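You operate a simulated robot arm through the tools that you are given. There is no shell and no other tool. Be economical: measure what you need, move in short steps, check, and stop when the job is done.

You run a simulated two-armed robot. Do the job below in one go: nothing can be reset, and whatever is moved stays where it is left.

TASK
Pick up the tagged base from the thick pad of the long table with one hand, pass it to the other hand and put it on the top of the wall ledge. Set down upright: tagged base.
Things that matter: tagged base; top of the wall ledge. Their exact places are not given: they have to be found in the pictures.

Only the result counts: the job must be done as asked and must still hold three seconds after the hand-in. Knocking over, shifting, dropping, spilling or breaking anything else fails it.

THE ROBOT
Two 7-joint arms with two-finger parallel grippers on one trunk, on a base that drives. Base frame: it is fixed to the floor where the robot stands at the start and does not move with it; the origin is under the middle of the robot, x ahead of it, y to its left, z up. Lengths are in m, angles in rad, forces in N, time in s.
The left shoulder is at the start at [0.05, 0.161, 1.148], the right one opposite. With the tool pointing down near the work surface each hand reaches from about 0.1 to 0.68 m from the robot's upright axis, wherever it stands, measured 20 degrees to its own side. Places, roughly: top of the wall ledge (31x17 cm) [-1.58, 0.94, 0.92]. Payload 3.43 kg a hand.
The TCP of each hand is the grasp point between the finger pads, 0.03 m short of the fingertips. In the tool frame z runs along the fingers and y along their closing line. Largest opening 0.094 m; finger width 0.028, thickness 0.01; the body of the gripper, 0.05 by 0.096 m, starts 0.055 m behind the TCP.
Orientation is that of the tool frame in the base frame, as a unit quaternion [x, y, z, w]. With the fingers straight down and closing along the base's y, the tool's x points along the base's -x, its y along +y and its z along -z.

THE INTERFACE
- The arms move only by the tool jog_arm. It takes "left_series", "right_series" or both (then of equal length, played together; a hand with none holds still); each is a list of rows, each a list of 7 numbers: the turn, a rotation vector about the tool's x, y, z in units of 8 degrees (1.0 is 8 degrees), then the shift along the tool's x, y, z in units of 50 mm (1.0 is 50 mm), then the gripper command, from -1 (fully open) to 1 (shut), values between in proportion. In form: [[rx, ry, rz, dx, dy, dz, gripper], ...]. A call has 1 to 8 rows; each row shifts and turns the commanded pose from where the row before left it, along the tool's axes as they then stand. A call with a number of a shift or a turn outside -1 to 1 is refused whole. Each row takes 0.2 s and may step no farther than 0.05 m and 0.15 rad from the row before; otherwise, or with a gripper value out of range, the whole call is refused. A pose out of reach is approached as far as the arm can. The call stops where the force on the tool passes 40 N (or 10 N more than at its start, if that is more) or the arm is blocked; 0.2 s more then pass. Each finger travels about 0.045 m/s and halts on what it meets, pressing with about 32 N; the grip force reading is that of the motor and also rises with nothing between the fingers. The clock runs only during rows and for 0.2 s after the last one: add rows that do not move to give the fingers time. The reply holds the time, the measured pose of the TCP, the force on the tool along the base axes, the opening and the grip force, in the units named above and with some noise, with the torque about the TCP (base axes, N m) and any sound that the robot's microphone picked up.
- Cameras (640 x 400 px; columns grow to the right, rows downward): "scene" is now at [0.127, -0.0065, 1.2705]; the picture's right is [-0.05, -1.00, 0.00], its down [-0.56, 0.03, -0.83] and it looks along [0.82, -0.04, -0.57] (base axes); focal length 266 px, centre (320, 200). "left" rides on the left gripper at [0.076, -0.014, -0.103] in its tool frame; the picture's right is [0.18, 0.98, 0.00], its down [-0.75, 0.14, -0.64] and it looks along [-0.63, 0.12, 0.77] (tool axes); focal length 243 px, centre (320, 200). "right" rides on the right gripper at [0.076, 0.014, -0.102] in its tool frame; the picture's right is [-0.18, 0.98, 0.00], its down [-0.75, -0.14, -0.64] and it looks along [-0.63, -0.12, 0.77] (tool axes); focal length 243 px, centre (320, 200).
- camera(camera): a new picture of that camera. The clock stands still meanwhile.
- raise_lower(by): slides the trunk up (or, below 0, down) by that many m; the arms and the scene camera ride with it, the base frame stays. It gives what a move gives, with no picture.
- drive_base(legs): drives the robot by 1 to 6 legs, each [ahead, left, turn to the left] in m, m and rad, along the robot's own axes; the way and the turn of a leg run together, so that a leg with both is an arc; at most 1.5 m and 3.142 rad a leg. The arms and the cameras ride along, it lands a little off, and it stops where it bumps. It gives what a move gives.
- turn_head(pan, tilt): turns the head with the scene camera to pan (to the left, within 1.396 rad either way) and tilt (down, from -0.506 to 1.204), counted from straight ahead of the robot. It gives what a move gives.
- locate(camera, pixels): for up to 12 pixels [column, row] of the newest picture of that camera ("zoom" is the newest enlarged one), the place [x, y, z] in the base frame of the surface seen there, good to about 0.002 m. The clock stands still meanwhile.
- close_up(camera, box): a new picture of the part [left, top, right, bottom] of that camera's present view, enlarged. The clock stands still meanwhile.
- job_done(): hands the job in; it is judged then, once.

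Keep the steps short. Do not move on a guess: measure, check each grasp and each placing, and mend mistakes. In all there are 80 turns and 78 pictures (those below and enlarged ones count). Leave the grippers open and the arms clear of the work at the hand-in unless told otherwise, and finish with a single line.

The tools are called after ">>>" by a JSON object that holds its "fn" and its "kwargs". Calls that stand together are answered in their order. jog_arm: Moves the arms, as the interface text tells. Its arguments: {"type":"object","properties":{"left_series":{"type":"array","items":{"type":"array","items":{"type":"number"}}},"right_series":{"type":"array","items":{"type":"array","items":{"type":"number"}}}},"required":[]} The other tools are called the same way: raise_lower (by) slides the trunk up or down; drive_base (legs) drives the base; turn_head (pan, tilt) turns the head that bears the scene camera; camera (camera) takes a picture; locate (camera, pixels) gives the place of the surface under pixels of a picture; close_up (camera, box) takes an enlarged picture of a part of a camera's view; job_done () hands the job in.

At the start:

```text
clock: 0.0
left_position: [0.3908, 0.124, 1.0252]
left_ee_rot: [0.0, 1.0, 0.0, 0.001]
left_ft_force: [0.2, -0.8, 0.0]
left_wrist_torque: [0.04, -0.01, -0.01]
left_opening: 0.0942
left_finger_force: 0.2
right_position: [0.378, -0.1563, 1.0844]
right_ee_rot: [0.0, 1.0, 0.0, -0.001]
right_ft_force: [0.2, 0.4, -0.6]
right_wrist_torque: [0.03, 0.03, 0.01]
right_opening: 0.094
right_finger_force: 0.1
trunk travel left (down, up): [-0.175, 0.092]
robot x, y, heading: [0.0003, -0.0001, 0.006]
head pan, tilt: [-0.051, 0.6]
```

scene: 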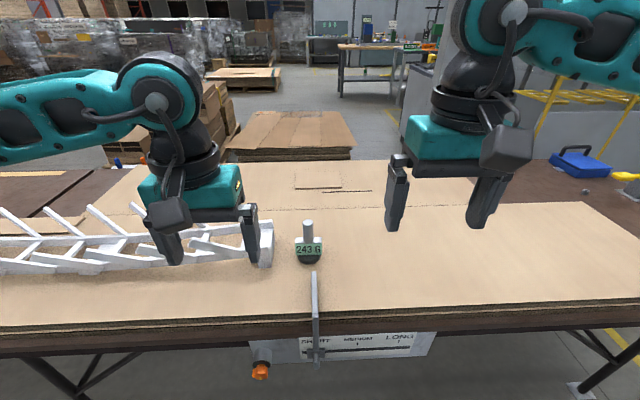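
right: 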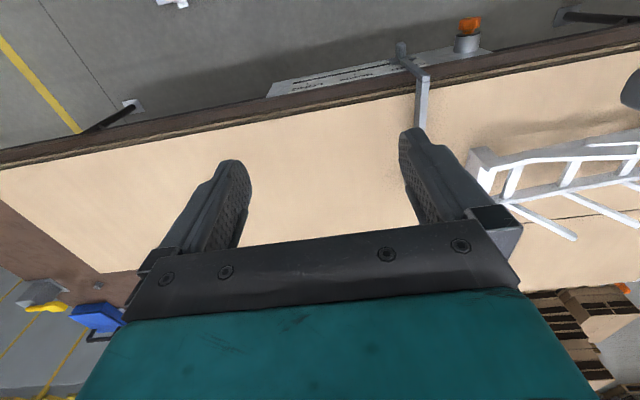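
left: 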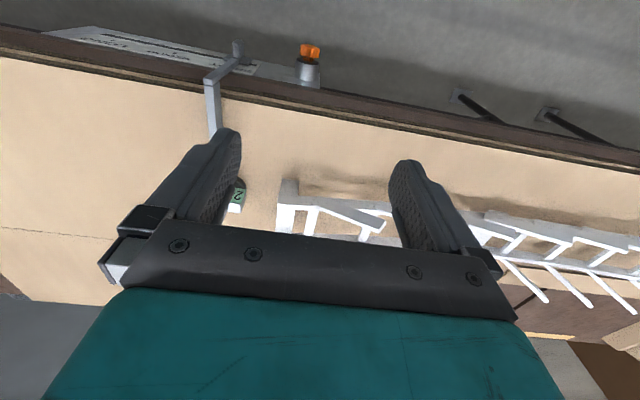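

I see a small object labelled "243 6" near (308,245), next to a white rack. I'll enlarge it.

>>> {"fn": "close_up", "kwargs": {"camera": "scene", "box": [240, 190, 380, 278]}}

```text
4.55 times, centred on (310, 234) of scene
```

zoom: 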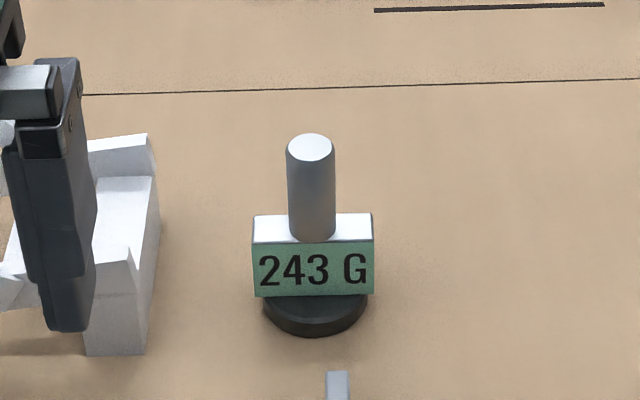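

Tagged base: dark disc, a block with the tag, a post on top. Measuring it.

>>> {"fn": "locate", "kwargs": {"camera": "zoom", "pixels": [[310, 145], [311, 225], [256, 228], [370, 228], [258, 290], [370, 288], [314, 328], [266, 310], [364, 308], [336, 385], [450, 300], [120, 300]]}}

>>> {"fn": "turn_head", "kwargs": {"pan": 1.39, "tilt": 0.4}}

>>> {"fn": "camera", "kwargs": {"camera": "scene"}}

```text
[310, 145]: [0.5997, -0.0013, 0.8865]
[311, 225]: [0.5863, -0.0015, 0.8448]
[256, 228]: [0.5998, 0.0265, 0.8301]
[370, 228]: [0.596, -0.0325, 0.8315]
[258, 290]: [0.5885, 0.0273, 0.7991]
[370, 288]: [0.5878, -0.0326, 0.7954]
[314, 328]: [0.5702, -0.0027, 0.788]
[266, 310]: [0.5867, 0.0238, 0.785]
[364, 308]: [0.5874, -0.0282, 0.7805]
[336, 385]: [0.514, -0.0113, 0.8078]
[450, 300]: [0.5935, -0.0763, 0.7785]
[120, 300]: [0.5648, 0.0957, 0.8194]
```

```text
clock: 1.6
left_position: [0.3899, 0.1237, 1.027]
left_ee_rot: [-0.001, 1.0, 0.0, 0.001]
left_ft_force: [0.1, -0.4, -0.4]
left_wrist_torque: [-0.04, -0.02, 0.02]
left_opening: 0.0941
left_finger_force: 0.1
right_position: [0.3785, -0.1569, 1.0848]
right_ee_rot: [0.0, 1.0, -0.001, 0.0]
right_ft_force: [-0.6, -0.1, 0.4]
right_wrist_torque: [-0.03, 0.01, 0.02]
right_opening: 0.0941
right_finger_force: 0.1
trunk travel left (down, up): [-0.175, 0.092]
robot x, y, heading: [0.0012, 0.0019, -0.002]
head pan, tilt: [1.389, 0.4]
```

```text
73 pictures are left
```

scene: 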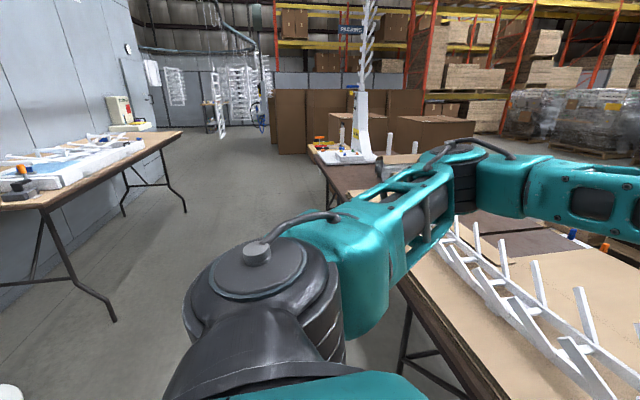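

The tagged base stands at about (0.598, -0.002): pad at z 0.778, block 0.798–0.84, post up to 0.887. The right hand will take the post from above, yawed 90° so its camera faces right. The left hand moves aside first.

>>> {"fn": "jog_arm", "kwargs": {"left_series": [[0, 0, 0, 0, 0, -1, -1], [0, 0, 0, 0, 1, 0, -1], [0, 0, 0, 0, 1, 0, -1], [0, 0, 0, 0, 0, 0, -1], [0, 0, 0, 0, 0, 0, -1], [0, 0, 0, 0, 0, 0, -1], [0, 0, 0, 0, 0, 0, -1], [0, 0, 0, 0, 0, 0, -1]], "right_series": [[0, 0, -1, 0, 0, 0, -1], [0, 0, -1, 0, 0, 0, -1], [0, 0, -1, 0, 0, 0, -1], [0, 0, -1, 0, 0, 0, -1], [0, 0, -1, 0, 0, 0, -1], [0, 0, -1, 0, 0, 0, -1], [0, 0, -1, 0, 0, 0, -1], [0, 0, -1, 0, 0, 0, -1]]}}

>>> {"fn": "turn_head", "kwargs": {"pan": 0, "tilt": 0.7}}

>>> {"fn": "camera", "kwargs": {"camera": "scene"}}

```text
clock: 3.4
left_position: [0.3907, 0.2241, 1.0759]
left_ee_rot: [0.0, 1.0, 0.0, 0.001]
left_ft_force: [0.3, 0.0, 0.3]
left_wrist_torque: [-0.02, 0.0, 0.01]
left_opening: 0.094
left_finger_force: 0.1
right_position: [0.3794, -0.1574, 1.0849]
right_ee_rot: [-0.53, 0.848, 0.0, 0.0]
right_ft_force: [-0.4, 0.2, 0.2]
right_wrist_torque: [0.03, 0.01, 0.0]
right_opening: 0.094
right_finger_force: 0.1
trunk travel left (down, up): [-0.175, 0.092]
robot x, y, heading: [-0.0013, -0.0001, 0.004]
head pan, tilt: [1.389, 0.4]
```

```text
clock: 4.9
left_position: [0.3911, 0.224, 1.0767]
left_ee_rot: [-0.001, 1.0, -0.001, 0.001]
left_ft_force: [-0.5, 0.8, 0.3]
left_wrist_torque: [0.0, 0.01, 0.02]
left_opening: 0.0941
left_finger_force: 0.0
right_position: [0.378, -0.1568, 1.0849]
right_ee_rot: [-0.529, 0.849, -0.001, 0.0]
right_ft_force: [0.6, 0.2, -0.2]
right_wrist_torque: [0.01, 0.02, 0.0]
right_opening: 0.0938
right_finger_force: 0.2
trunk travel left (down, up): [-0.175, 0.092]
robot x, y, heading: [-0.0018, -0.0011, 0.0]
head pan, tilt: [0.0, 0.7]
```

```text
72 pictures are left
```

scene: 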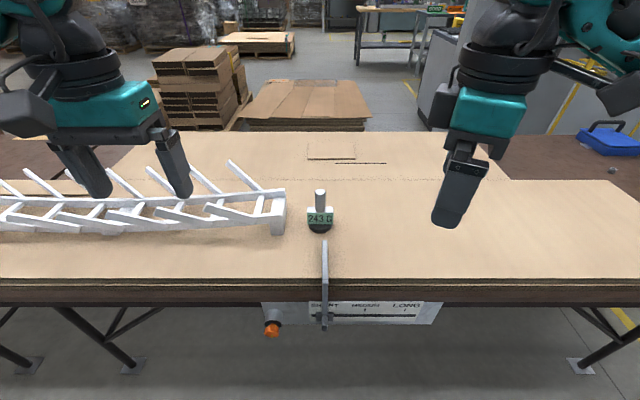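

Right hand turned 64° without trouble. Finish the yaw and start moving over the post.

>>> {"fn": "jog_arm", "kwargs": {"right_series": [[0, 0, -1, 0, 0, 0, -1], [0, 0, -1, 0, 0, 0, -1], [0, 0, -1, 0, 0, 0, -1], [0, 0, -0.25, 0, 0, 0, -1], [0, 0, 0, -0.5, -0.73, 0, -1], [0, 0, 0, -0.5, -0.73, 0, -1], [0, 0, 0, -0.5, -0.73, 0, -1], [0, 0, 0, -0.5, -0.73, 0, -1]]}}

```text
clock: 6.7
left_position: [0.392, 0.2237, 1.0761]
left_ee_rot: [0.0, 1.0, 0.0, 0.0]
left_ft_force: [-0.3, 0.3, 0.1]
left_wrist_torque: [0.02, -0.01, 0.04]
left_opening: 0.0937
left_finger_force: 0.0
right_position: [0.3384, -0.0126, 1.1016]
right_ee_rot: [-0.701, 0.713, -0.001, 0.001]
right_ft_force: [0.1, -0.2, 0.1]
right_wrist_torque: [-0.04, 0.02, 0.02]
right_opening: 0.0937
right_finger_force: 0.2
right hand out of reach, approached as far as the arm can: row 1, 2, 3, 4, 5, 6, 7, 8
trunk travel left (down, up): [-0.175, 0.092]
robot x, y, heading: [0.0007, 0.0017, 0.001]
head pan, tilt: [0.0, 0.7]
```

The full 90° is out of reach at this spot, so I'll turn back to about 50° and see where the hand stands.

>>> {"fn": "jog_arm", "kwargs": {"right_series": [[0, 0, 1, 0, 0, 0, -1], [0, 0, 1, 0, 0, 0, -1], [0, 0, 1, 0, 0, 0, -1], [0, 0, 1, 0, 0, 0, -1], [0, 0, 1, 0, 0, 0, -1], [0, 0, 0, 0, 0, 0, -1]]}}

```text
clock: 8.1
left_position: [0.3915, 0.2238, 1.0765]
left_ee_rot: [0.0, 1.0, 0.0, 0.0]
left_ft_force: [-1.2, -0.8, 0.1]
left_wrist_torque: [-0.04, -0.03, 0.01]
left_opening: 0.0942
left_finger_force: 0.0
right_position: [0.3384, -0.013, 1.1015]
right_ee_rot: [-0.422, 0.907, 0.0, 0.0]
right_ft_force: [0.3, -0.1, 0.3]
right_wrist_torque: [-0.02, 0.0, -0.03]
right_opening: 0.0942
right_finger_force: 0.0
trunk travel left (down, up): [-0.175, 0.092]
robot x, y, heading: [0.0031, -0.0043, 0.001]
head pan, tilt: [0.0, 0.7]
```

Now at 50° yaw and reachable. Moving above the post, still at z ≈ 1.10.

>>> {"fn": "jog_arm", "kwargs": {"right_series": [[0, 0, 0, -0.587, -0.638, 0, -1], [0, 0, 0, -0.587, -0.638, 0, -1], [0, 0, 0, -0.587, -0.638, 0, -1], [0, 0, 0, -0.587, -0.638, 0, -1], [0, 0, 0, -0.587, -0.638, 0, -1], [0, 0, 0, -0.587, -0.638, 0, -1], [0, 0, 0, 0, 0, 1, -1], [0, 0, 0, 0, 0, 1, -1]]}}

>>> {"fn": "camera", "kwargs": {"camera": "right"}}

>>> {"fn": "camera", "kwargs": {"camera": "scene"}}

```text
clock: 9.9
left_position: [0.3908, 0.2233, 1.0748]
left_ee_rot: [-0.001, 1.0, 0.0, 0.0]
left_ft_force: [-0.3, -0.5, 0.3]
left_wrist_torque: [0.01, 0.01, -0.01]
left_opening: 0.094
left_finger_force: 0.0
right_position: [0.5177, -0.012, 0.9992]
right_ee_rot: [-0.422, 0.906, 0.0, 0.0]
right_ft_force: [0.3, 0.7, -0.3]
right_wrist_torque: [-0.03, 0.0, -0.01]
right_opening: 0.094
right_finger_force: 0.0
right hand out of reach, approached as far as the arm can: row 5, 6
trunk travel left (down, up): [-0.175, 0.092]
robot x, y, heading: [0.001, 0.0008, -0.001]
head pan, tilt: [0.0, 0.7]
```

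```text
71 pictures are left
```

right: 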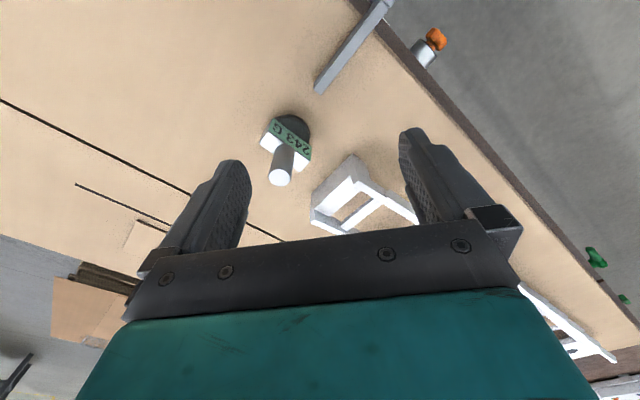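

```text
70 pictures are left
```

scene: 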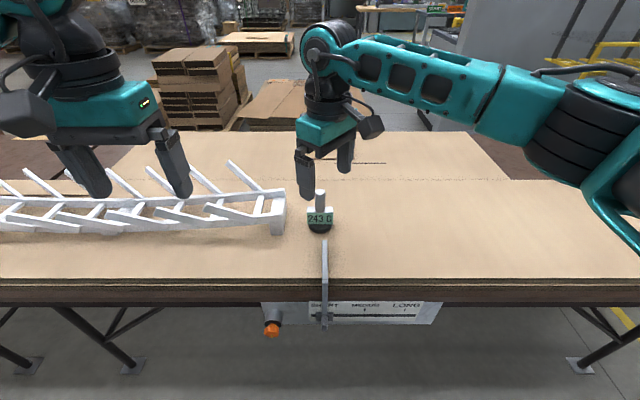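

The hand stopped short (x 0.518) because of height. It is lower now, so I'll try the remaining 8 cm.

>>> {"fn": "jog_arm", "kwargs": {"right_series": [[0, 0, 0, -0.6, -0.545, 0, -1], [0, 0, 0, -0.6, -0.545, 0, -1], [0, 0, 0, 0, 0, 0, -1]]}}

>>> {"fn": "camera", "kwargs": {"camera": "right"}}

```text
clock: 10.7
left_position: [0.3908, 0.2236, 1.0764]
left_ee_rot: [-0.001, 1.0, 0.0, 0.0]
left_ft_force: [0.8, 0.4, -1.0]
left_wrist_torque: [0.0, -0.02, 0.0]
left_opening: 0.0941
left_finger_force: 0.2
right_position: [0.5262, -0.0112, 1.0]
right_ee_rot: [-0.423, 0.906, 0.0, 0.0]
right_ft_force: [0.0, 0.1, -0.5]
right_wrist_torque: [0.0, 0.02, 0.01]
right_opening: 0.0939
right_finger_force: 0.1
right hand out of reach, approached as far as the arm can: row 1, 2
trunk travel left (down, up): [-0.175, 0.092]
robot x, y, heading: [0.0007, 0.0002, -0.0]
head pan, tilt: [0.0, 0.7]
```

```text
69 pictures are left
```

right: 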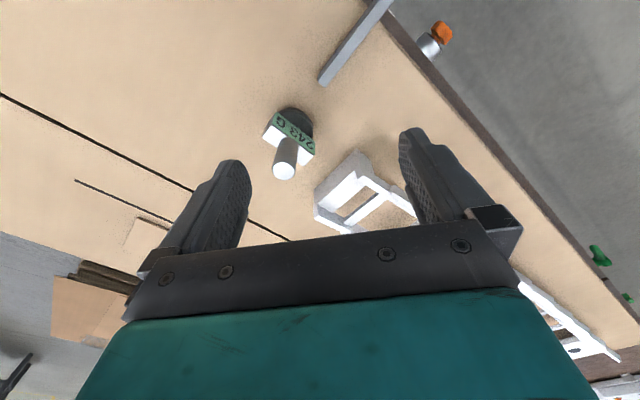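

Still short. Shifting the robot 0.15 m left puts the object on the right arm's own side. First the right hand goes up 5 cm to clear the rack.

>>> {"fn": "jog_arm", "kwargs": {"right_series": [[0, 0, 0, 0, 0, -1, -1], [0, 0, 0, 1, 0, 0, -1], [0, 0, 0, 0.9, 0, 0, -1]]}}

>>> {"fn": "drive_base", "kwargs": {"legs": [[0.03, 0.15, 0]]}}

```text
clock: 11.5
left_position: [0.3903, 0.2232, 1.0762]
left_ee_rot: [0.0, 1.0, 0.0, 0.001]
left_ft_force: [-0.6, 0.0, -0.4]
left_wrist_torque: [-0.01, 0.03, -0.02]
left_opening: 0.0938
left_finger_force: 0.1
right_position: [0.4668, -0.0833, 1.0252]
right_ee_rot: [-0.423, 0.906, 0.0, -0.001]
right_ft_force: [0.1, 0.0, -0.4]
right_wrist_torque: [0.03, 0.0, 0.01]
right_opening: 0.0942
right_finger_force: 0.1
right hand out of reach, approached as far as the arm can: row 1
trunk travel left (down, up): [-0.175, 0.092]
robot x, y, heading: [0.0016, 0.0012, -0.002]
head pan, tilt: [0.0, 0.7]
```

```text
clock: 13.5
left_position: [0.4207, 0.3755, 1.077]
left_ee_rot: [-0.001, 1.0, 0.0, 0.001]
left_ft_force: [0.3, 0.0, -0.2]
left_wrist_torque: [-0.02, 0.02, -0.02]
left_opening: 0.094
left_finger_force: 0.0
right_position: [0.4973, 0.0695, 1.0244]
right_ee_rot: [-0.423, 0.906, 0.0, 0.0]
right_ft_force: [0.6, -0.8, -0.2]
right_wrist_torque: [-0.01, 0.0, -0.01]
right_opening: 0.0939
right_finger_force: 0.0
trunk travel left (down, up): [-0.175, 0.092]
robot x, y, heading: [0.0311, 0.1518, 0.001]
head pan, tilt: [0.0, 0.7]
```

Robot is now at y 0.152. Move right hand over the post.

>>> {"fn": "jog_arm", "kwargs": {"right_series": [[0, 0, 0, -0.07, -0.82, 0, -1], [0, 0, 0, -0.07, -0.82, 0, -1], [0, 0, 0, -0.07, -0.82, 0, -1], [0, 0, 0, 0, 0, 0.6, -1]]}}

>>> {"fn": "camera", "kwargs": {"camera": "right"}}

>>> {"fn": "camera", "kwargs": {"camera": "scene"}}

```text
clock: 14.5
left_position: [0.4213, 0.3763, 1.0765]
left_ee_rot: [-0.001, 1.0, 0.0, 0.001]
left_ft_force: [-0.5, 0.5, -0.1]
left_wrist_torque: [0.03, -0.01, -0.02]
left_opening: 0.0937
left_finger_force: 0.0
right_position: [0.5312, 0.0434, 0.9941]
right_ee_rot: [-0.424, 0.906, 0.0, 0.0]
right_ft_force: [0.0, -0.8, -0.7]
right_wrist_torque: [0.0, -0.03, 0.02]
right_opening: 0.094
right_finger_force: 0.0
right hand out of reach, approached as far as the arm can: row 2, 3
trunk travel left (down, up): [-0.175, 0.092]
robot x, y, heading: [0.0292, 0.1488, -0.001]
head pan, tilt: [0.0, 0.7]
```

```text
68 pictures are left
```

right: 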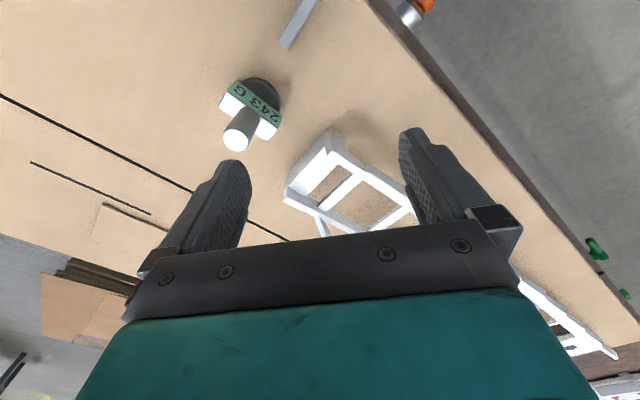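

```text
67 pictures are left
```

scene: 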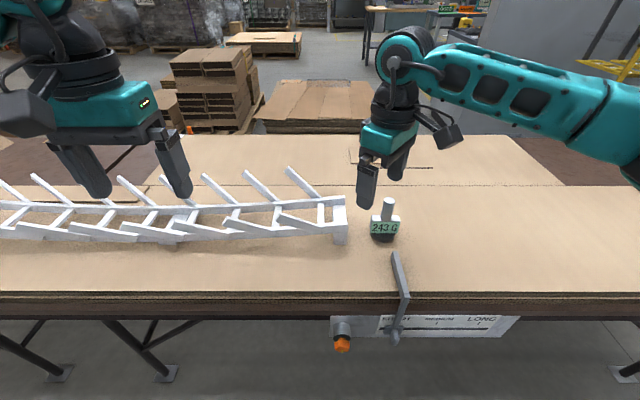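

At this reach the yaw is the limit. I'll pick at zero yaw and turn the hand in the air later, closer to the body. Turning back.

>>> {"fn": "jog_arm", "kwargs": {"right_series": [[0, 0, 1, 0, 0, 0, -1], [0, 0, 1, 0, 0, 0, -1], [0, 0, 1, 0, 0, 0, -1], [0, 0, 1, 0, 0, 0, -1], [0, 0, 1, 0, 0, 0, -1], [0, 0, 1, 0, 0, 0, -1], [0, 0, 0.27, 0, 0, 0, -1], [0, 0, 0, 0, -0.9, 0, -1]]}}

```text
clock: 16.3
left_position: [0.4206, 0.3744, 1.0766]
left_ee_rot: [-0.001, 1.0, 0.0, 0.001]
left_ft_force: [0.0, 0.3, -0.3]
left_wrist_torque: [0.04, -0.03, 0.0]
left_opening: 0.094
left_finger_force: 0.2
right_position: [0.5318, -0.0012, 0.9934]
right_ee_rot: [0.001, 1.0, 0.002, 0.0]
right_ft_force: [-0.9, -0.8, 0.4]
right_wrist_torque: [0.0, -0.02, -0.01]
right_opening: 0.0939
right_finger_force: 0.1
trunk travel left (down, up): [-0.175, 0.092]
robot x, y, heading: [0.0324, 0.1553, 0.003]
head pan, tilt: [0.0, 0.7]
```

Now ahead by 0.066 m (tool -x).

>>> {"fn": "jog_arm", "kwargs": {"right_series": [[0, 0, 0, -0.66, 0, 0, -1], [0, 0, 0, -0.66, 0, 0, -1], [0, 0, 0, 0, 0, 0.4, -1], [0, 0, 0, 0, 0, 0, -1]]}}

>>> {"fn": "camera", "kwargs": {"camera": "right"}}

>>> {"fn": "camera", "kwargs": {"camera": "scene"}}

```text
clock: 17.3
left_position: [0.4207, 0.3763, 1.0754]
left_ee_rot: [-0.001, 1.0, 0.0, 0.0]
left_ft_force: [0.0, -0.4, 0.1]
left_wrist_torque: [0.0, 0.0, -0.02]
left_opening: 0.094
left_finger_force: 0.1
right_position: [0.5979, -0.0022, 0.9742]
right_ee_rot: [0.001, 1.0, 0.0, 0.001]
right_ft_force: [-0.5, -1.0, 0.9]
right_wrist_torque: [-0.04, 0.0, -0.03]
right_opening: 0.094
right_finger_force: 0.1
trunk travel left (down, up): [-0.175, 0.092]
robot x, y, heading: [0.0326, 0.1493, 0.002]
head pan, tilt: [0.0, 0.7]
```

```text
66 pictures are left
```

right: 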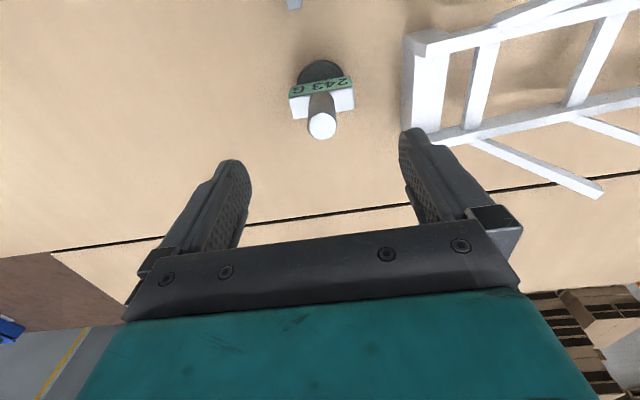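

```text
65 pictures are left
```

scene: 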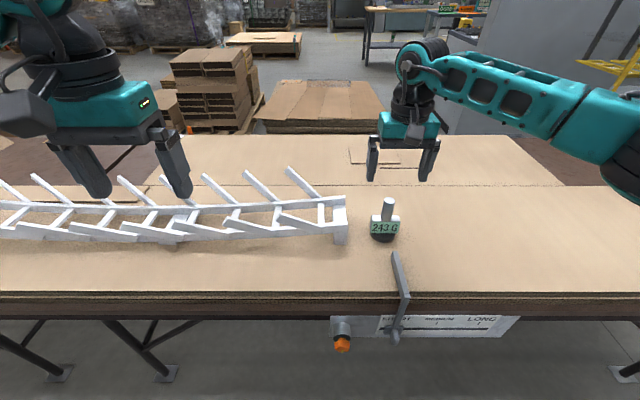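

Hand is above the object. Measure post top, block edges and the rack's near end from the right camera.

>>> {"fn": "locate", "kwargs": {"camera": "right", "pixels": [[321, 126], [321, 116], [321, 136], [308, 126], [334, 126], [418, 44], [404, 110], [293, 105], [352, 98]]}}

>>> {"fn": "locate", "kwargs": {"camera": "scene", "pixels": [[390, 202], [386, 228], [340, 210], [346, 208], [347, 230]]}}

```text
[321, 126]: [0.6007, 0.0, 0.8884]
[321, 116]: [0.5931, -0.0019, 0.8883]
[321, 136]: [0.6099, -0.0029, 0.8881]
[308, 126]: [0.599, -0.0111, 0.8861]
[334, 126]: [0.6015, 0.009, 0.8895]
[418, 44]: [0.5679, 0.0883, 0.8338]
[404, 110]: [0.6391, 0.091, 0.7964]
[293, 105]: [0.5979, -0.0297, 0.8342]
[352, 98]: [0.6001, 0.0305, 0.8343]
```

```text
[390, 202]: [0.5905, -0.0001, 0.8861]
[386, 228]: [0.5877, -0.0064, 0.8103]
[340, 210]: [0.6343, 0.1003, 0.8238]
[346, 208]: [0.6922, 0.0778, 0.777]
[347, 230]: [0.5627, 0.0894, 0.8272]
```

Post centre (0.600, -0.001), top 0.888, block top ~0.834; the rack end starts at y 0.088, which clears the open fingers. Lower to TCP z ≈ 0.875, then close.

>>> {"fn": "jog_arm", "kwargs": {"right_series": [[0, 0, 0, -0.04, 0.02, 0.7, -1], [0, 0, 0, 0, 0, 0.7, -1], [0, 0, 0, 0, 0, 0.58, -1], [0, 0, 0, 0, 0, 0, -1]]}}

>>> {"fn": "camera", "kwargs": {"camera": "right"}}

```text
clock: 18.3
left_position: [0.4202, 0.3762, 1.0769]
left_ee_rot: [0.0, 1.0, 0.0, 0.0]
left_ft_force: [-0.2, -0.7, -0.1]
left_wrist_torque: [0.0, 0.02, -0.01]
left_opening: 0.094
left_finger_force: 0.0
right_position: [0.5997, 0.001, 0.874]
right_ee_rot: [0.001, 1.0, 0.0, 0.0]
right_ft_force: [-0.5, -0.3, 0.2]
right_wrist_torque: [0.03, 0.0, 0.0]
right_opening: 0.0939
right_finger_force: 0.0
trunk travel left (down, up): [-0.175, 0.092]
robot x, y, heading: [0.0283, 0.1496, -0.003]
head pan, tilt: [0.0, 0.7]
```

```text
64 pictures are left
```

right: 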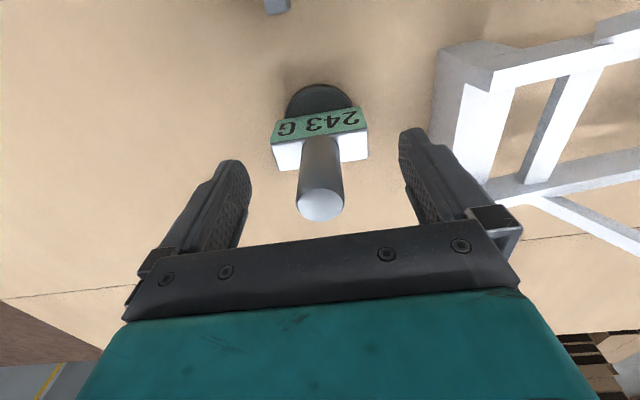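

The post is centred between the fingers. Closing.

>>> {"fn": "jog_arm", "kwargs": {"right_series": [[0, 0, 0, 0, 0, 0, 1], [0, 0, 0, 0, 0, 0, 1], [0, 0, 0, 0, 0, 0, 1], [0, 0, 0, 0, 0, 0, 1], [0, 0, 0, 0, 0, 0, 1], [0, 0, 0, 0, 0, 0, 1], [0, 0, 0, 0, 0, 0, 1], [0, 0, 0, 0, 0, 0, 1]]}}

>>> {"fn": "camera", "kwargs": {"camera": "right"}}

```text
clock: 20.1
left_position: [0.4205, 0.3757, 1.0763]
left_ee_rot: [-0.001, 1.0, 0.0, 0.001]
left_ft_force: [-0.3, -0.3, 0.3]
left_wrist_torque: [-0.02, -0.02, -0.01]
left_opening: 0.0939
left_finger_force: 0.1
right_position: [0.5989, 0.0002, 0.8756]
right_ee_rot: [0.002, 1.0, 0.0, 0.0]
right_ft_force: [0.5, 0.5, 0.1]
right_wrist_torque: [-0.14, -0.01, 0.05]
right_opening: 0.0241
right_finger_force: 32.2
trunk travel left (down, up): [-0.175, 0.092]
robot x, y, heading: [0.0314, 0.1505, 0.002]
head pan, tilt: [0.0, 0.7]
```

```text
63 pictures are left
```

right: 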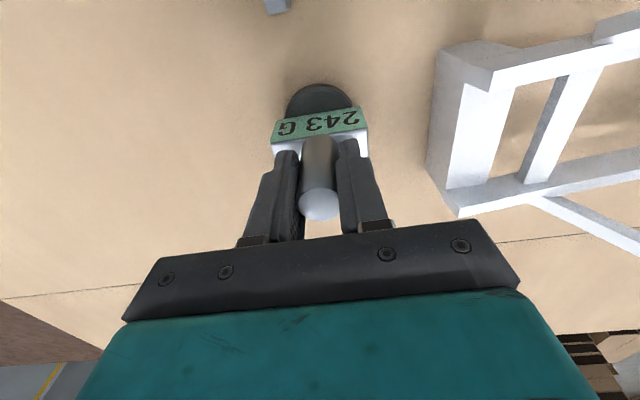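

Firm grip (0.024 m, 32 N). Lift straight up and draw back.

>>> {"fn": "jog_arm", "kwargs": {"right_series": [[0, 0, 0, 0, 0, -0.5, 1], [0, 0, 0, 0, 0, -0.7, 1], [0, 0, 0, 0, 0, -0.8, 1], [0, 0, 0, 0.3, 0, -0.8, 1], [0, 0, 0, 0.8, 0, -0.5, 1], [0, 0, 0, 0.9, 0, -0.2, 1], [0, 0, 0, 0.9, 0, 0, 1], [0, 0, 0, 0, 0, 0, 1]]}}

>>> {"fn": "camera", "kwargs": {"camera": "right"}}

>>> {"fn": "camera", "kwargs": {"camera": "scene"}}

```text
clock: 21.9
left_position: [0.4204, 0.3747, 1.076]
left_ee_rot: [-0.001, 1.0, 0.0, 0.001]
left_ft_force: [0.4, 0.5, 0.8]
left_wrist_torque: [0.04, -0.01, 0.02]
left_opening: 0.0939
left_finger_force: 0.0
right_position: [0.4524, 0.0004, 1.0499]
right_ee_rot: [0.001, 1.0, 0.0, 0.0]
right_ft_force: [0.5, 0.1, -2.8]
right_wrist_torque: [-0.01, 0.03, -0.01]
right_opening: 0.024
right_finger_force: 32.0
trunk travel left (down, up): [-0.175, 0.092]
robot x, y, heading: [0.0306, 0.1511, 0.002]
head pan, tilt: [0.0, 0.7]
```

```text
62 pictures are left
```

right: 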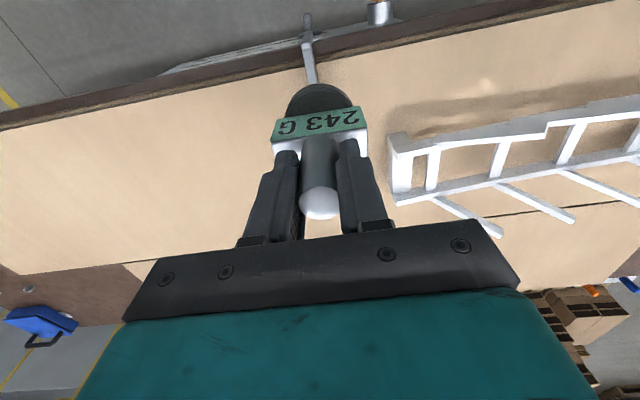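

```text
61 pictures are left
```

scene: 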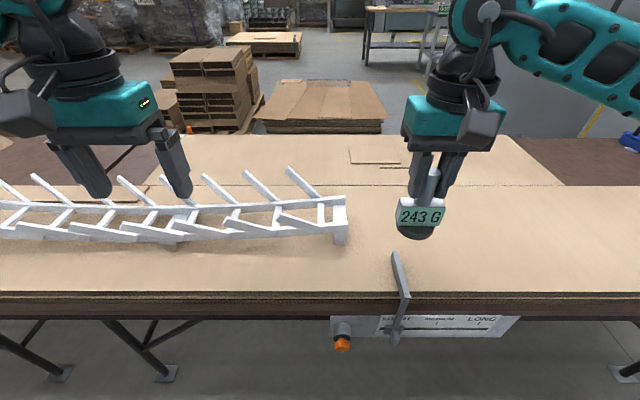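

Object is held and off the pad. Back away 0.3 m and look left-behind.

>>> {"fn": "drive_base", "kwargs": {"legs": [[-0.3, 0, 0]]}}

>>> {"fn": "turn_head", "kwargs": {"pan": 1.39, "tilt": 0.3}}

>>> {"fn": "camera", "kwargs": {"camera": "scene"}}

```text
clock: 23.9
left_position: [0.1191, 0.3751, 1.0769]
left_ee_rot: [-0.002, 1.0, 0.001, 0.001]
left_ft_force: [-0.2, -0.3, 0.7]
left_wrist_torque: [0.03, -0.01, 0.02]
left_opening: 0.0939
left_finger_force: 0.0
right_position: [0.1503, -0.0003, 1.0512]
right_ee_rot: [0.001, 1.0, 0.001, -0.001]
right_ft_force: [-0.7, -0.4, -1.9]
right_wrist_torque: [-0.05, 0.0, 0.0]
right_opening: 0.0242
right_finger_force: 31.0
trunk travel left (down, up): [-0.175, 0.092]
robot x, y, heading: [-0.272, 0.1509, -0.001]
head pan, tilt: [0.0, 0.7]
```

```text
clock: 25.4
left_position: [0.1191, 0.3756, 1.0773]
left_ee_rot: [-0.001, 1.0, 0.0, 0.0]
left_ft_force: [0.2, 0.9, 0.1]
left_wrist_torque: [-0.01, 0.0, 0.05]
left_opening: 0.094
left_finger_force: 0.1
right_position: [0.1513, 0.0012, 1.0511]
right_ee_rot: [-0.001, 1.0, -0.001, -0.001]
right_ft_force: [0.2, 0.9, -2.8]
right_wrist_torque: [0.05, -0.02, 0.02]
right_opening: 0.0243
right_finger_force: 32.0
trunk travel left (down, up): [-0.175, 0.092]
robot x, y, heading: [-0.2747, 0.1501, 0.002]
head pan, tilt: [1.389, 0.3]
```

```text
60 pictures are left
```

scene: 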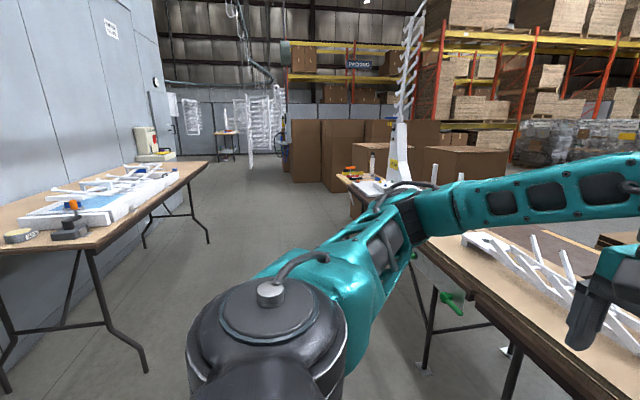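

A second table stands along the left wall. Turn the robot left 1.6 rad to view the wall side.

>>> {"fn": "drive_base", "kwargs": {"legs": [[0, 0, 1.6]]}}

>>> {"fn": "turn_head", "kwargs": {"pan": 1.2, "tilt": 0.3}}

>>> {"fn": "camera", "kwargs": {"camera": "scene"}}

```text
clock: 29.8
left_position: [-0.5121, 0.5324, 1.0765]
left_ee_rot: [0.721, -0.693, 0.0, 0.0]
left_ft_force: [-0.1, -0.2, -0.3]
left_wrist_torque: [0.02, -0.01, 0.01]
left_opening: 0.0941
left_finger_force: 0.1
right_position: [-0.1378, 0.5792, 1.0494]
right_ee_rot: [0.72, -0.694, 0.0, 0.0]
right_ft_force: [-1.0, -0.6, -3.2]
right_wrist_torque: [-0.03, 0.04, 0.01]
right_opening: 0.0243
right_finger_force: 32.0
trunk travel left (down, up): [-0.175, 0.092]
robot x, y, heading: [-0.2714, 0.155, 1.607]
head pan, tilt: [1.389, 0.3]
```

```text
clock: 30.5
left_position: [-0.5129, 0.5326, 1.0762]
left_ee_rot: [0.72, -0.694, 0.0, 0.0]
left_ft_force: [0.4, -0.4, 0.0]
left_wrist_torque: [-0.02, 0.01, 0.01]
left_opening: 0.0942
left_finger_force: 0.0
right_position: [-0.1375, 0.5793, 1.0506]
right_ee_rot: [0.72, -0.694, 0.0, 0.0]
right_ft_force: [-0.6, 0.4, -1.9]
right_wrist_torque: [0.02, 0.01, -0.01]
right_opening: 0.0243
right_finger_force: 32.1
trunk travel left (down, up): [-0.175, 0.092]
robot x, y, heading: [-0.2706, 0.1497, 1.61]
head pan, tilt: [1.201, 0.3]
```

```text
59 pictures are left
```

scene: 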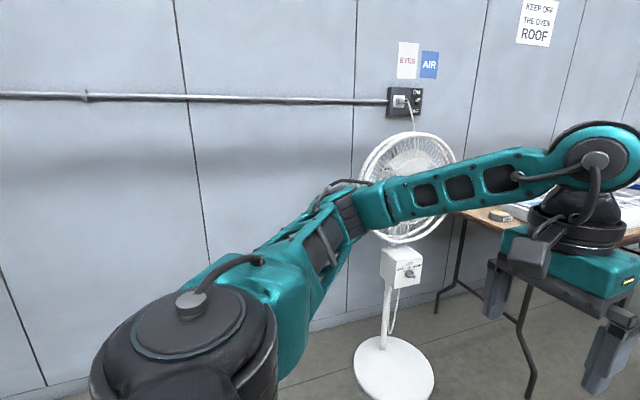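

The arm covers the ledge's likely spot (near px 376,185), and a fan stands there. Turn 0.9 rad further and look straight.

>>> {"fn": "drive_base", "kwargs": {"legs": [[0, 0, 0.9]]}}

>>> {"fn": "turn_head", "kwargs": {"pan": 0.1, "tilt": 0.35}}

>>> {"fn": "camera", "kwargs": {"camera": "scene"}}

```text
clock: 33.2
left_position: [-0.7202, 0.2011, 1.0772]
left_ee_rot: [0.951, -0.31, 0.0, 0.0]
left_ft_force: [0.4, -0.8, -0.2]
left_wrist_torque: [-0.01, 0.04, 0.03]
left_opening: 0.0941
left_finger_force: 0.0
right_position: [-0.5245, 0.5217, 1.0507]
right_ee_rot: [0.95, -0.312, 0.0, 0.0]
right_ft_force: [0.1, -0.2, -2.4]
right_wrist_torque: [-0.02, 0.01, 0.01]
right_opening: 0.0239
right_finger_force: 32.0
trunk travel left (down, up): [-0.175, 0.092]
robot x, y, heading: [-0.2721, 0.1507, 2.506]
head pan, tilt: [1.201, 0.3]
```

```text
clock: 34.5
left_position: [-0.7199, 0.2016, 1.0757]
left_ee_rot: [0.951, -0.31, -0.001, -0.001]
left_ft_force: [-0.6, 0.5, 0.2]
left_wrist_torque: [0.02, -0.04, 0.05]
left_opening: 0.0935
left_finger_force: 0.0
right_position: [-0.5235, 0.5229, 1.0509]
right_ee_rot: [0.95, -0.313, 0.0, 0.001]
right_ft_force: [-0.4, -0.5, -2.5]
right_wrist_torque: [-0.04, -0.01, 0.01]
right_opening: 0.0239
right_finger_force: 32.5
trunk travel left (down, up): [-0.175, 0.092]
robot x, y, heading: [-0.2733, 0.152, 2.511]
head pan, tilt: [0.099, 0.351]
```

```text
58 pictures are left
```

scene: 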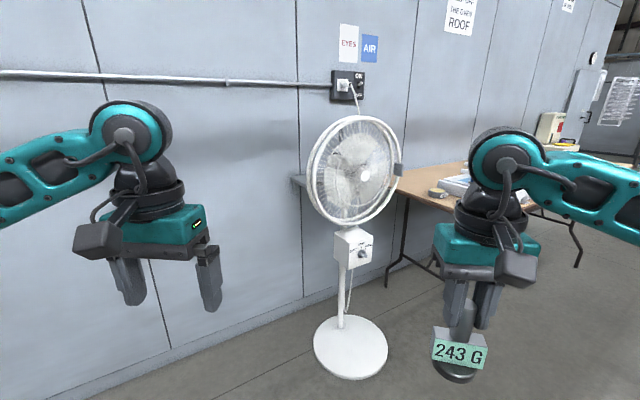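

The ledge is the grey slab behind the fan, with ends visible at (296,182) and (398,168). Zoom and measure.

>>> {"fn": "close_up", "kwargs": {"camera": "scene", "box": [270, 100, 430, 200]}}

>>> {"fn": "locate", "kwargs": {"camera": "scene", "pixels": [[299, 181], [303, 200], [398, 169], [364, 175], [315, 175], [356, 118], [398, 160], [350, 250], [315, 345], [387, 345], [350, 376], [425, 185]]}}

```text
4.00 times, centred on (350, 150) of scene
```

zoom: 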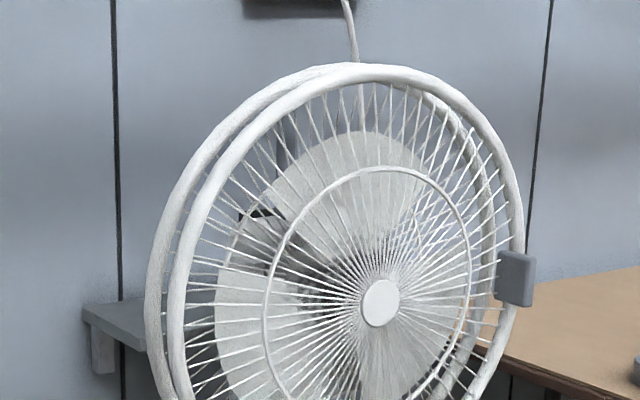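

```text
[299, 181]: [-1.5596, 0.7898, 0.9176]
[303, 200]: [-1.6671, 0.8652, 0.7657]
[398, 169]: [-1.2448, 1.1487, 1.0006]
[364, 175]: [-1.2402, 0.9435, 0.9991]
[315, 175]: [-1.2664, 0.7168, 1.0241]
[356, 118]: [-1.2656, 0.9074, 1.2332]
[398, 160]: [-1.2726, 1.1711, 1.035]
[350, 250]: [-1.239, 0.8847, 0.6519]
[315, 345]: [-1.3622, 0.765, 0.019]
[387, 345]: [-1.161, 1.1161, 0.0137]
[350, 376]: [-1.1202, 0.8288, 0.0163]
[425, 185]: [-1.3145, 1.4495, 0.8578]
```

The ledge runs about x -1.665 to -1.495 and y 0.785 to 1.095, top at 0.918. The fan blocks its front, so I must come in from the low-y side along the wall. I'll do the handover here in the open. The left hand will point forward-right and 30° down, gripping the block end-on, while the right hand yaws 45°. Start with both turns.

>>> {"fn": "jog_arm", "kwargs": {"left_series": [[0, 0, 0.94, 0, 0, 0, -1], [0, 0, 0.94, 0, 0, 0, -1], [0, 0, 0.94, 0, 0, 0, -1], [0, 0, 0.94, 0, 0, 0, -1], [0, 0, 0.94, 0, 0, 0, -1], [0, 0, 0.925, 0, 0, 0, -1], [0, -0.94, 0, 0, 0, 0, -1], [0, -0.94, 0, 0, 0, 0, -1]], "right_series": [[0, 0, -0.94, 0, 0, 0, 1], [0, 0, -0.94, 0, 0, 0, 1], [0, 0, -0.94, 0, 0, 0, 1], [0, 0, -0.94, 0, 0, 0, 1], [0, 0, -0.94, 0, 0, 0, 1], [0, 0, -0.925, 0, 0, 0, 1], [0, 0, 0, 0, 0, 0, 1], [0, 0, 0, 0, 0, 0, 1]]}}

>>> {"fn": "jog_arm", "kwargs": {"left_series": [[0, -0.94, 0, 0, 0, 0, -1], [0, -0.94, 0, 0, 0, 0, -1], [0, -0.94, 0, 0, 0, 0, -1], [0, -0.94, 0, 0, 0, 0, -1], [0, -0.94, 0, 0, 0, 0, -1], [0, -0.92, 0, 0, 0, 0, -1]]}}

>>> {"fn": "camera", "kwargs": {"camera": "scene"}}

```text
clock: 36.3
left_position: [-0.7195, 0.2018, 1.0766]
left_ee_rot: [0.752, -0.645, -0.1, -0.086]
left_ft_force: [0.2, 0.4, 0.3]
left_wrist_torque: [0.0, -0.02, 0.0]
left_opening: 0.0941
left_finger_force: 0.0
right_position: [-0.5238, 0.5224, 1.0512]
right_ee_rot: [0.997, 0.076, 0.0, 0.0]
right_ft_force: [0.3, -0.1, -2.7]
right_wrist_torque: [-0.03, -0.02, 0.0]
right_opening: 0.0242
right_finger_force: 32.3
trunk travel left (down, up): [-0.175, 0.092]
robot x, y, heading: [-0.2732, 0.1504, 2.508]
head pan, tilt: [0.099, 0.351]
```

```text
clock: 37.7
left_position: [-0.7028, 0.219, 1.0726]
left_ee_rot: [0.657, -0.563, -0.382, -0.325]
left_ft_force: [-0.2, -0.3, 0.5]
left_wrist_torque: [0.0, -0.01, -0.05]
left_opening: 0.094
left_finger_force: 0.1
left hand out of reach, approached as far as the arm can: row 4, 5, 6
right_position: [-0.524, 0.5222, 1.0495]
right_ee_rot: [0.997, 0.075, 0.0, 0.0]
right_ft_force: [-0.5, -0.4, -2.4]
right_wrist_torque: [0.02, 0.01, 0.02]
right_opening: 0.0242
right_finger_force: 31.8
trunk travel left (down, up): [-0.175, 0.092]
robot x, y, heading: [-0.2745, 0.1481, 2.51]
head pan, tilt: [0.099, 0.351]
```

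```text
56 pictures are left
```

scene: 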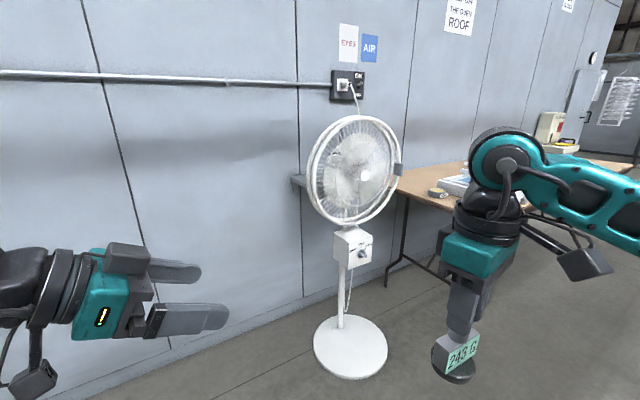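

Left reached the 30°-down pose. Bring the object closer to the middle, about 5 cm ahead and 13 cm left of where it is, for a comfortable handover.

>>> {"fn": "jog_arm", "kwargs": {"right_series": [[0, 0, 0, -0.847, 0.38, 0, 1], [0, 0, 0, -0.847, 0.38, 0, 1], [0, 0, 0, -0.847, 0.38, 0, 1], [0, 0, 0, 0, 0, 0, 1]]}}

>>> {"fn": "turn_head", "kwargs": {"pan": 0, "tilt": 0.6}}

>>> {"fn": "camera", "kwargs": {"camera": "scene"}}

>>> {"fn": "camera", "kwargs": {"camera": "left"}}

```text
clock: 38.7
left_position: [-0.7027, 0.2196, 1.0715]
left_ee_rot: [0.657, -0.564, -0.38, -0.325]
left_ft_force: [0.6, 0.3, -0.1]
left_wrist_torque: [0.0, 0.02, 0.02]
left_opening: 0.0942
left_finger_force: 0.0
right_position: [-0.6418, 0.4478, 1.0509]
right_ee_rot: [0.997, 0.075, -0.001, 0.0]
right_ft_force: [0.5, -0.5, -2.0]
right_wrist_torque: [0.03, -0.05, 0.03]
right_opening: 0.024
right_finger_force: 32.2
trunk travel left (down, up): [-0.175, 0.092]
robot x, y, heading: [-0.2701, 0.1522, 2.513]
head pan, tilt: [0.099, 0.351]
```

```text
clock: 39.5
left_position: [-0.7037, 0.2198, 1.0722]
left_ee_rot: [0.658, -0.563, -0.381, -0.325]
left_ft_force: [-0.3, -0.1, -0.1]
left_wrist_torque: [-0.01, 0.02, -0.03]
left_opening: 0.0941
left_finger_force: 0.0
right_position: [-0.6408, 0.4463, 1.0501]
right_ee_rot: [0.997, 0.075, 0.001, 0.0]
right_ft_force: [-0.4, 0.7, -3.0]
right_wrist_torque: [0.02, 0.0, 0.03]
right_opening: 0.024
right_finger_force: 32.8
trunk travel left (down, up): [-0.175, 0.092]
robot x, y, heading: [-0.2728, 0.153, 2.505]
head pan, tilt: [0.0, 0.6]
```

```text
55 pictures are left
```

scene: 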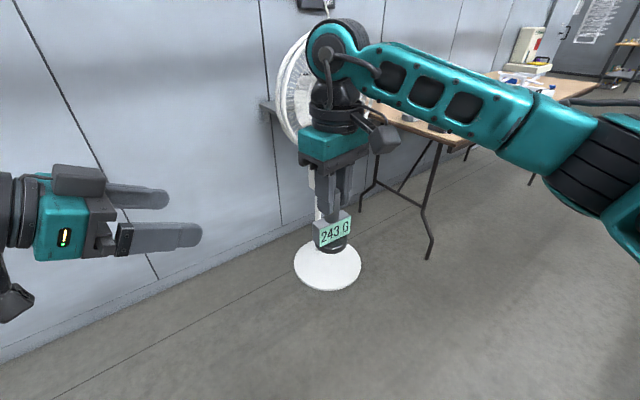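

```text
54 pictures are left
```

left: 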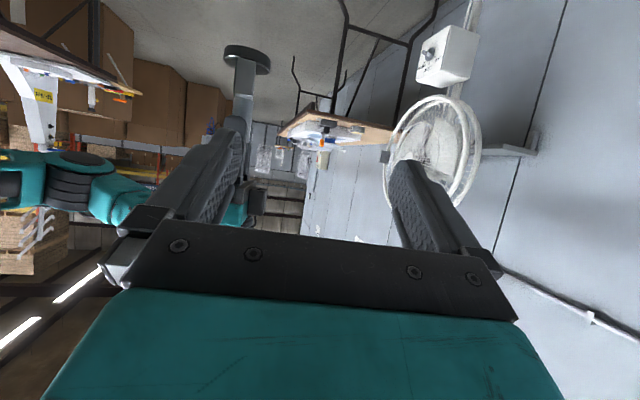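

Zoom on the held block and measure it.

>>> {"fn": "close_up", "kwargs": {"camera": "scene", "box": [270, 160, 398, 260]}}

>>> {"fn": "close_up", "kwargs": {"camera": "left", "box": [190, 30, 302, 100]}}

```text
4.00 times, centred on (334, 210) of scene
```

zoom: 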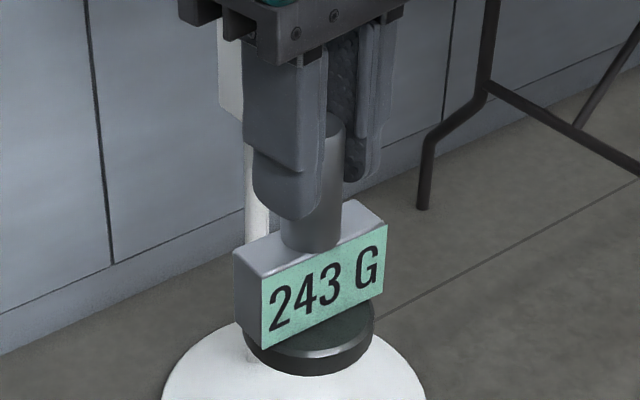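

```text
5.71 times, centred on (246, 65) of left
```

zoom: 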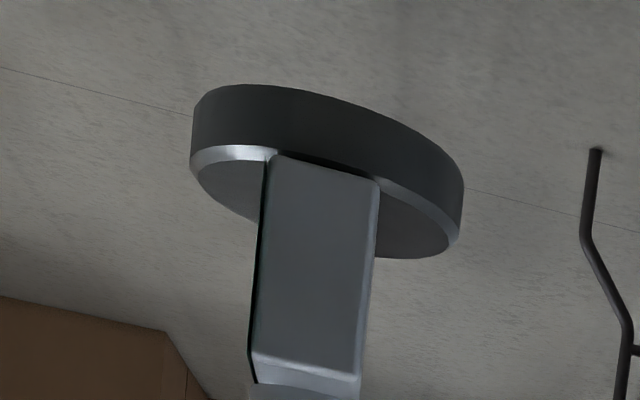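

>>> {"fn": "locate", "kwargs": {"camera": "zoom", "pixels": [[315, 270], [262, 320], [358, 330], [275, 175], [375, 200], [308, 345], [325, 190], [195, 110], [462, 190]]}}

>>> {"fn": "locate", "kwargs": {"camera": "scene", "pixels": [[323, 244], [345, 217], [334, 232], [332, 218], [317, 226]]}}

```text
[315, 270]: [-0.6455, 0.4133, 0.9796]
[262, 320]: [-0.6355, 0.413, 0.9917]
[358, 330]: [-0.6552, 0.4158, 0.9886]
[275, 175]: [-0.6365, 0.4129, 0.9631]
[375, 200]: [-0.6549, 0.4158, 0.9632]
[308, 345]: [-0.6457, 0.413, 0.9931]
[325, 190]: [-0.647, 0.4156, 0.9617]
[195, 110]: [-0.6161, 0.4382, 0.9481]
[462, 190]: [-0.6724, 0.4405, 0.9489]
```

```text
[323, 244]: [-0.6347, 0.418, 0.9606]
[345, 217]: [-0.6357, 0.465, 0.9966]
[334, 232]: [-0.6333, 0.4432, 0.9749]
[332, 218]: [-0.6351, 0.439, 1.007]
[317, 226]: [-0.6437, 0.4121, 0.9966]
```

The block sits about 1 cm lower than I computed. Check for slip with the right camera.

>>> {"fn": "camera", "kwargs": {"camera": "right"}}

```text
51 pictures are left
```

right: 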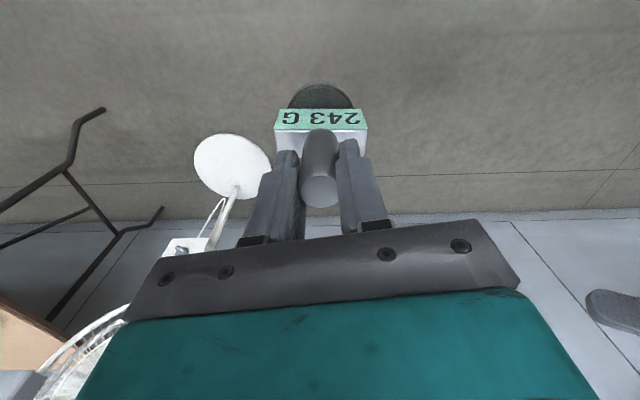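

>>> {"fn": "locate", "kwargs": {"camera": "right", "pixels": [[320, 192], [320, 184], [285, 143], [357, 143], [320, 120]]}}

```text
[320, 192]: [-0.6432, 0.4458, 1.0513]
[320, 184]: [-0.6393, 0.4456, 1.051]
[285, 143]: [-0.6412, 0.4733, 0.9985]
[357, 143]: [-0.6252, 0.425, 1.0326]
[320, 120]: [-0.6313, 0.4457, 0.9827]
```

The object slid about 11 mm down in the grip: post top is now at z 1.051, block centre near (-0.644, 0.444, 0.979). It is still held, with 3 cm of finger on the post. I'll take it over now and move the left hand to a point 14 cm short along its pointing line.

>>> {"fn": "jog_arm", "kwargs": {"left_series": [[0, 0, 0, -0.184, -0.623, 0.473, -1], [0, 0, 0, -0.184, -0.623, 0.473, -1], [0, 0, 0, -0.184, -0.623, 0.473, -1], [0, 0, 0, 0, 0, 0, -1]]}}

>>> {"fn": "camera", "kwargs": {"camera": "left"}}

```text
clock: 40.5
left_position: [-0.6343, 0.3157, 1.0616]
left_ee_rot: [0.658, -0.563, -0.38, -0.325]
left_ft_force: [-0.4, -0.5, 0.0]
left_wrist_torque: [-0.02, 0.02, 0.01]
left_opening: 0.0939
left_finger_force: 0.1
left hand out of reach, approached as far as the arm can: row 2
right_position: [-0.6414, 0.4473, 1.0509]
right_ee_rot: [0.997, 0.076, 0.0, 0.0]
right_ft_force: [0.2, 0.0, -2.5]
right_wrist_torque: [0.02, 0.01, -0.02]
right_opening: 0.0241
right_finger_force: 31.8
trunk travel left (down, up): [-0.175, 0.092]
robot x, y, heading: [-0.2765, 0.1518, 2.511]
head pan, tilt: [0.0, 0.6]
```

```text
50 pictures are left
```

left: 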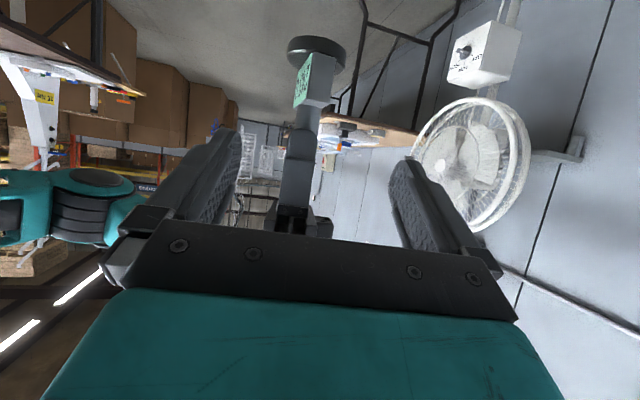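

Aligned; about 0.13 m to go. Advance 9 cm with the small side correction, then check.

>>> {"fn": "jog_arm", "kwargs": {"left_series": [[0, 0, 0, 0.05, -0.1, 0.6, -1], [0, 0, 0, 0.05, -0.1, 0.6, -1], [0, 0, 0, 0, 0, 0.6, -1], [0, 0, 0, 0, 0, 0, -1]]}}

>>> {"fn": "camera", "kwargs": {"camera": "left"}}

>>> {"fn": "camera", "kwargs": {"camera": "scene"}}

```text
clock: 41.5
left_position: [-0.6319, 0.3898, 1.0118]
left_ee_rot: [0.657, -0.564, -0.381, -0.325]
left_ft_force: [-0.2, -0.1, 0.7]
left_wrist_torque: [0.01, 0.01, 0.02]
left_opening: 0.0938
left_finger_force: 0.0
right_position: [-0.6407, 0.448, 1.0523]
right_ee_rot: [0.997, 0.074, -0.001, 0.0]
right_ft_force: [-0.5, -0.4, -3.6]
right_wrist_torque: [0.01, -0.02, -0.03]
right_opening: 0.0241
right_finger_force: 31.9
trunk travel left (down, up): [-0.175, 0.092]
robot x, y, heading: [-0.2739, 0.1488, 2.508]
head pan, tilt: [0.0, 0.6]
```

```text
49 pictures are left
```

left: 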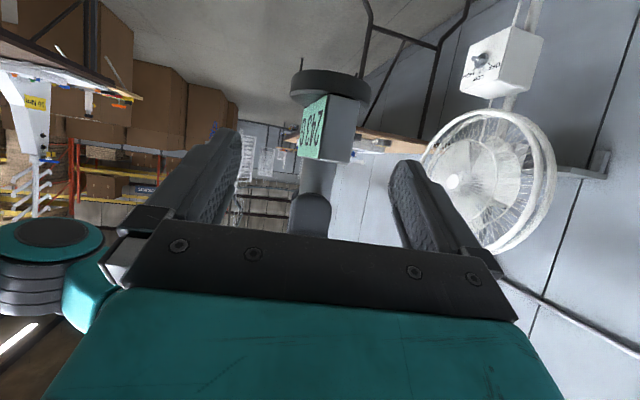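

```text
48 pictures are left
```

scene: 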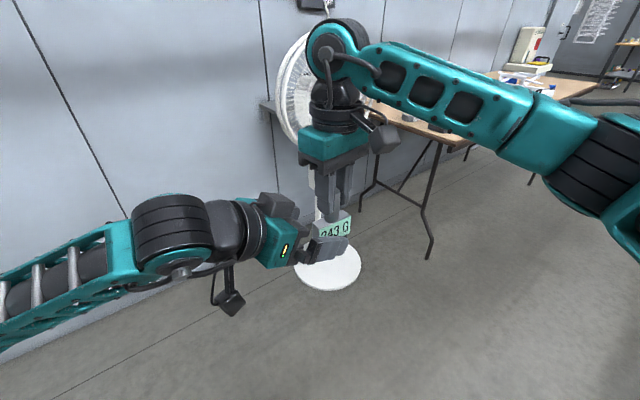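

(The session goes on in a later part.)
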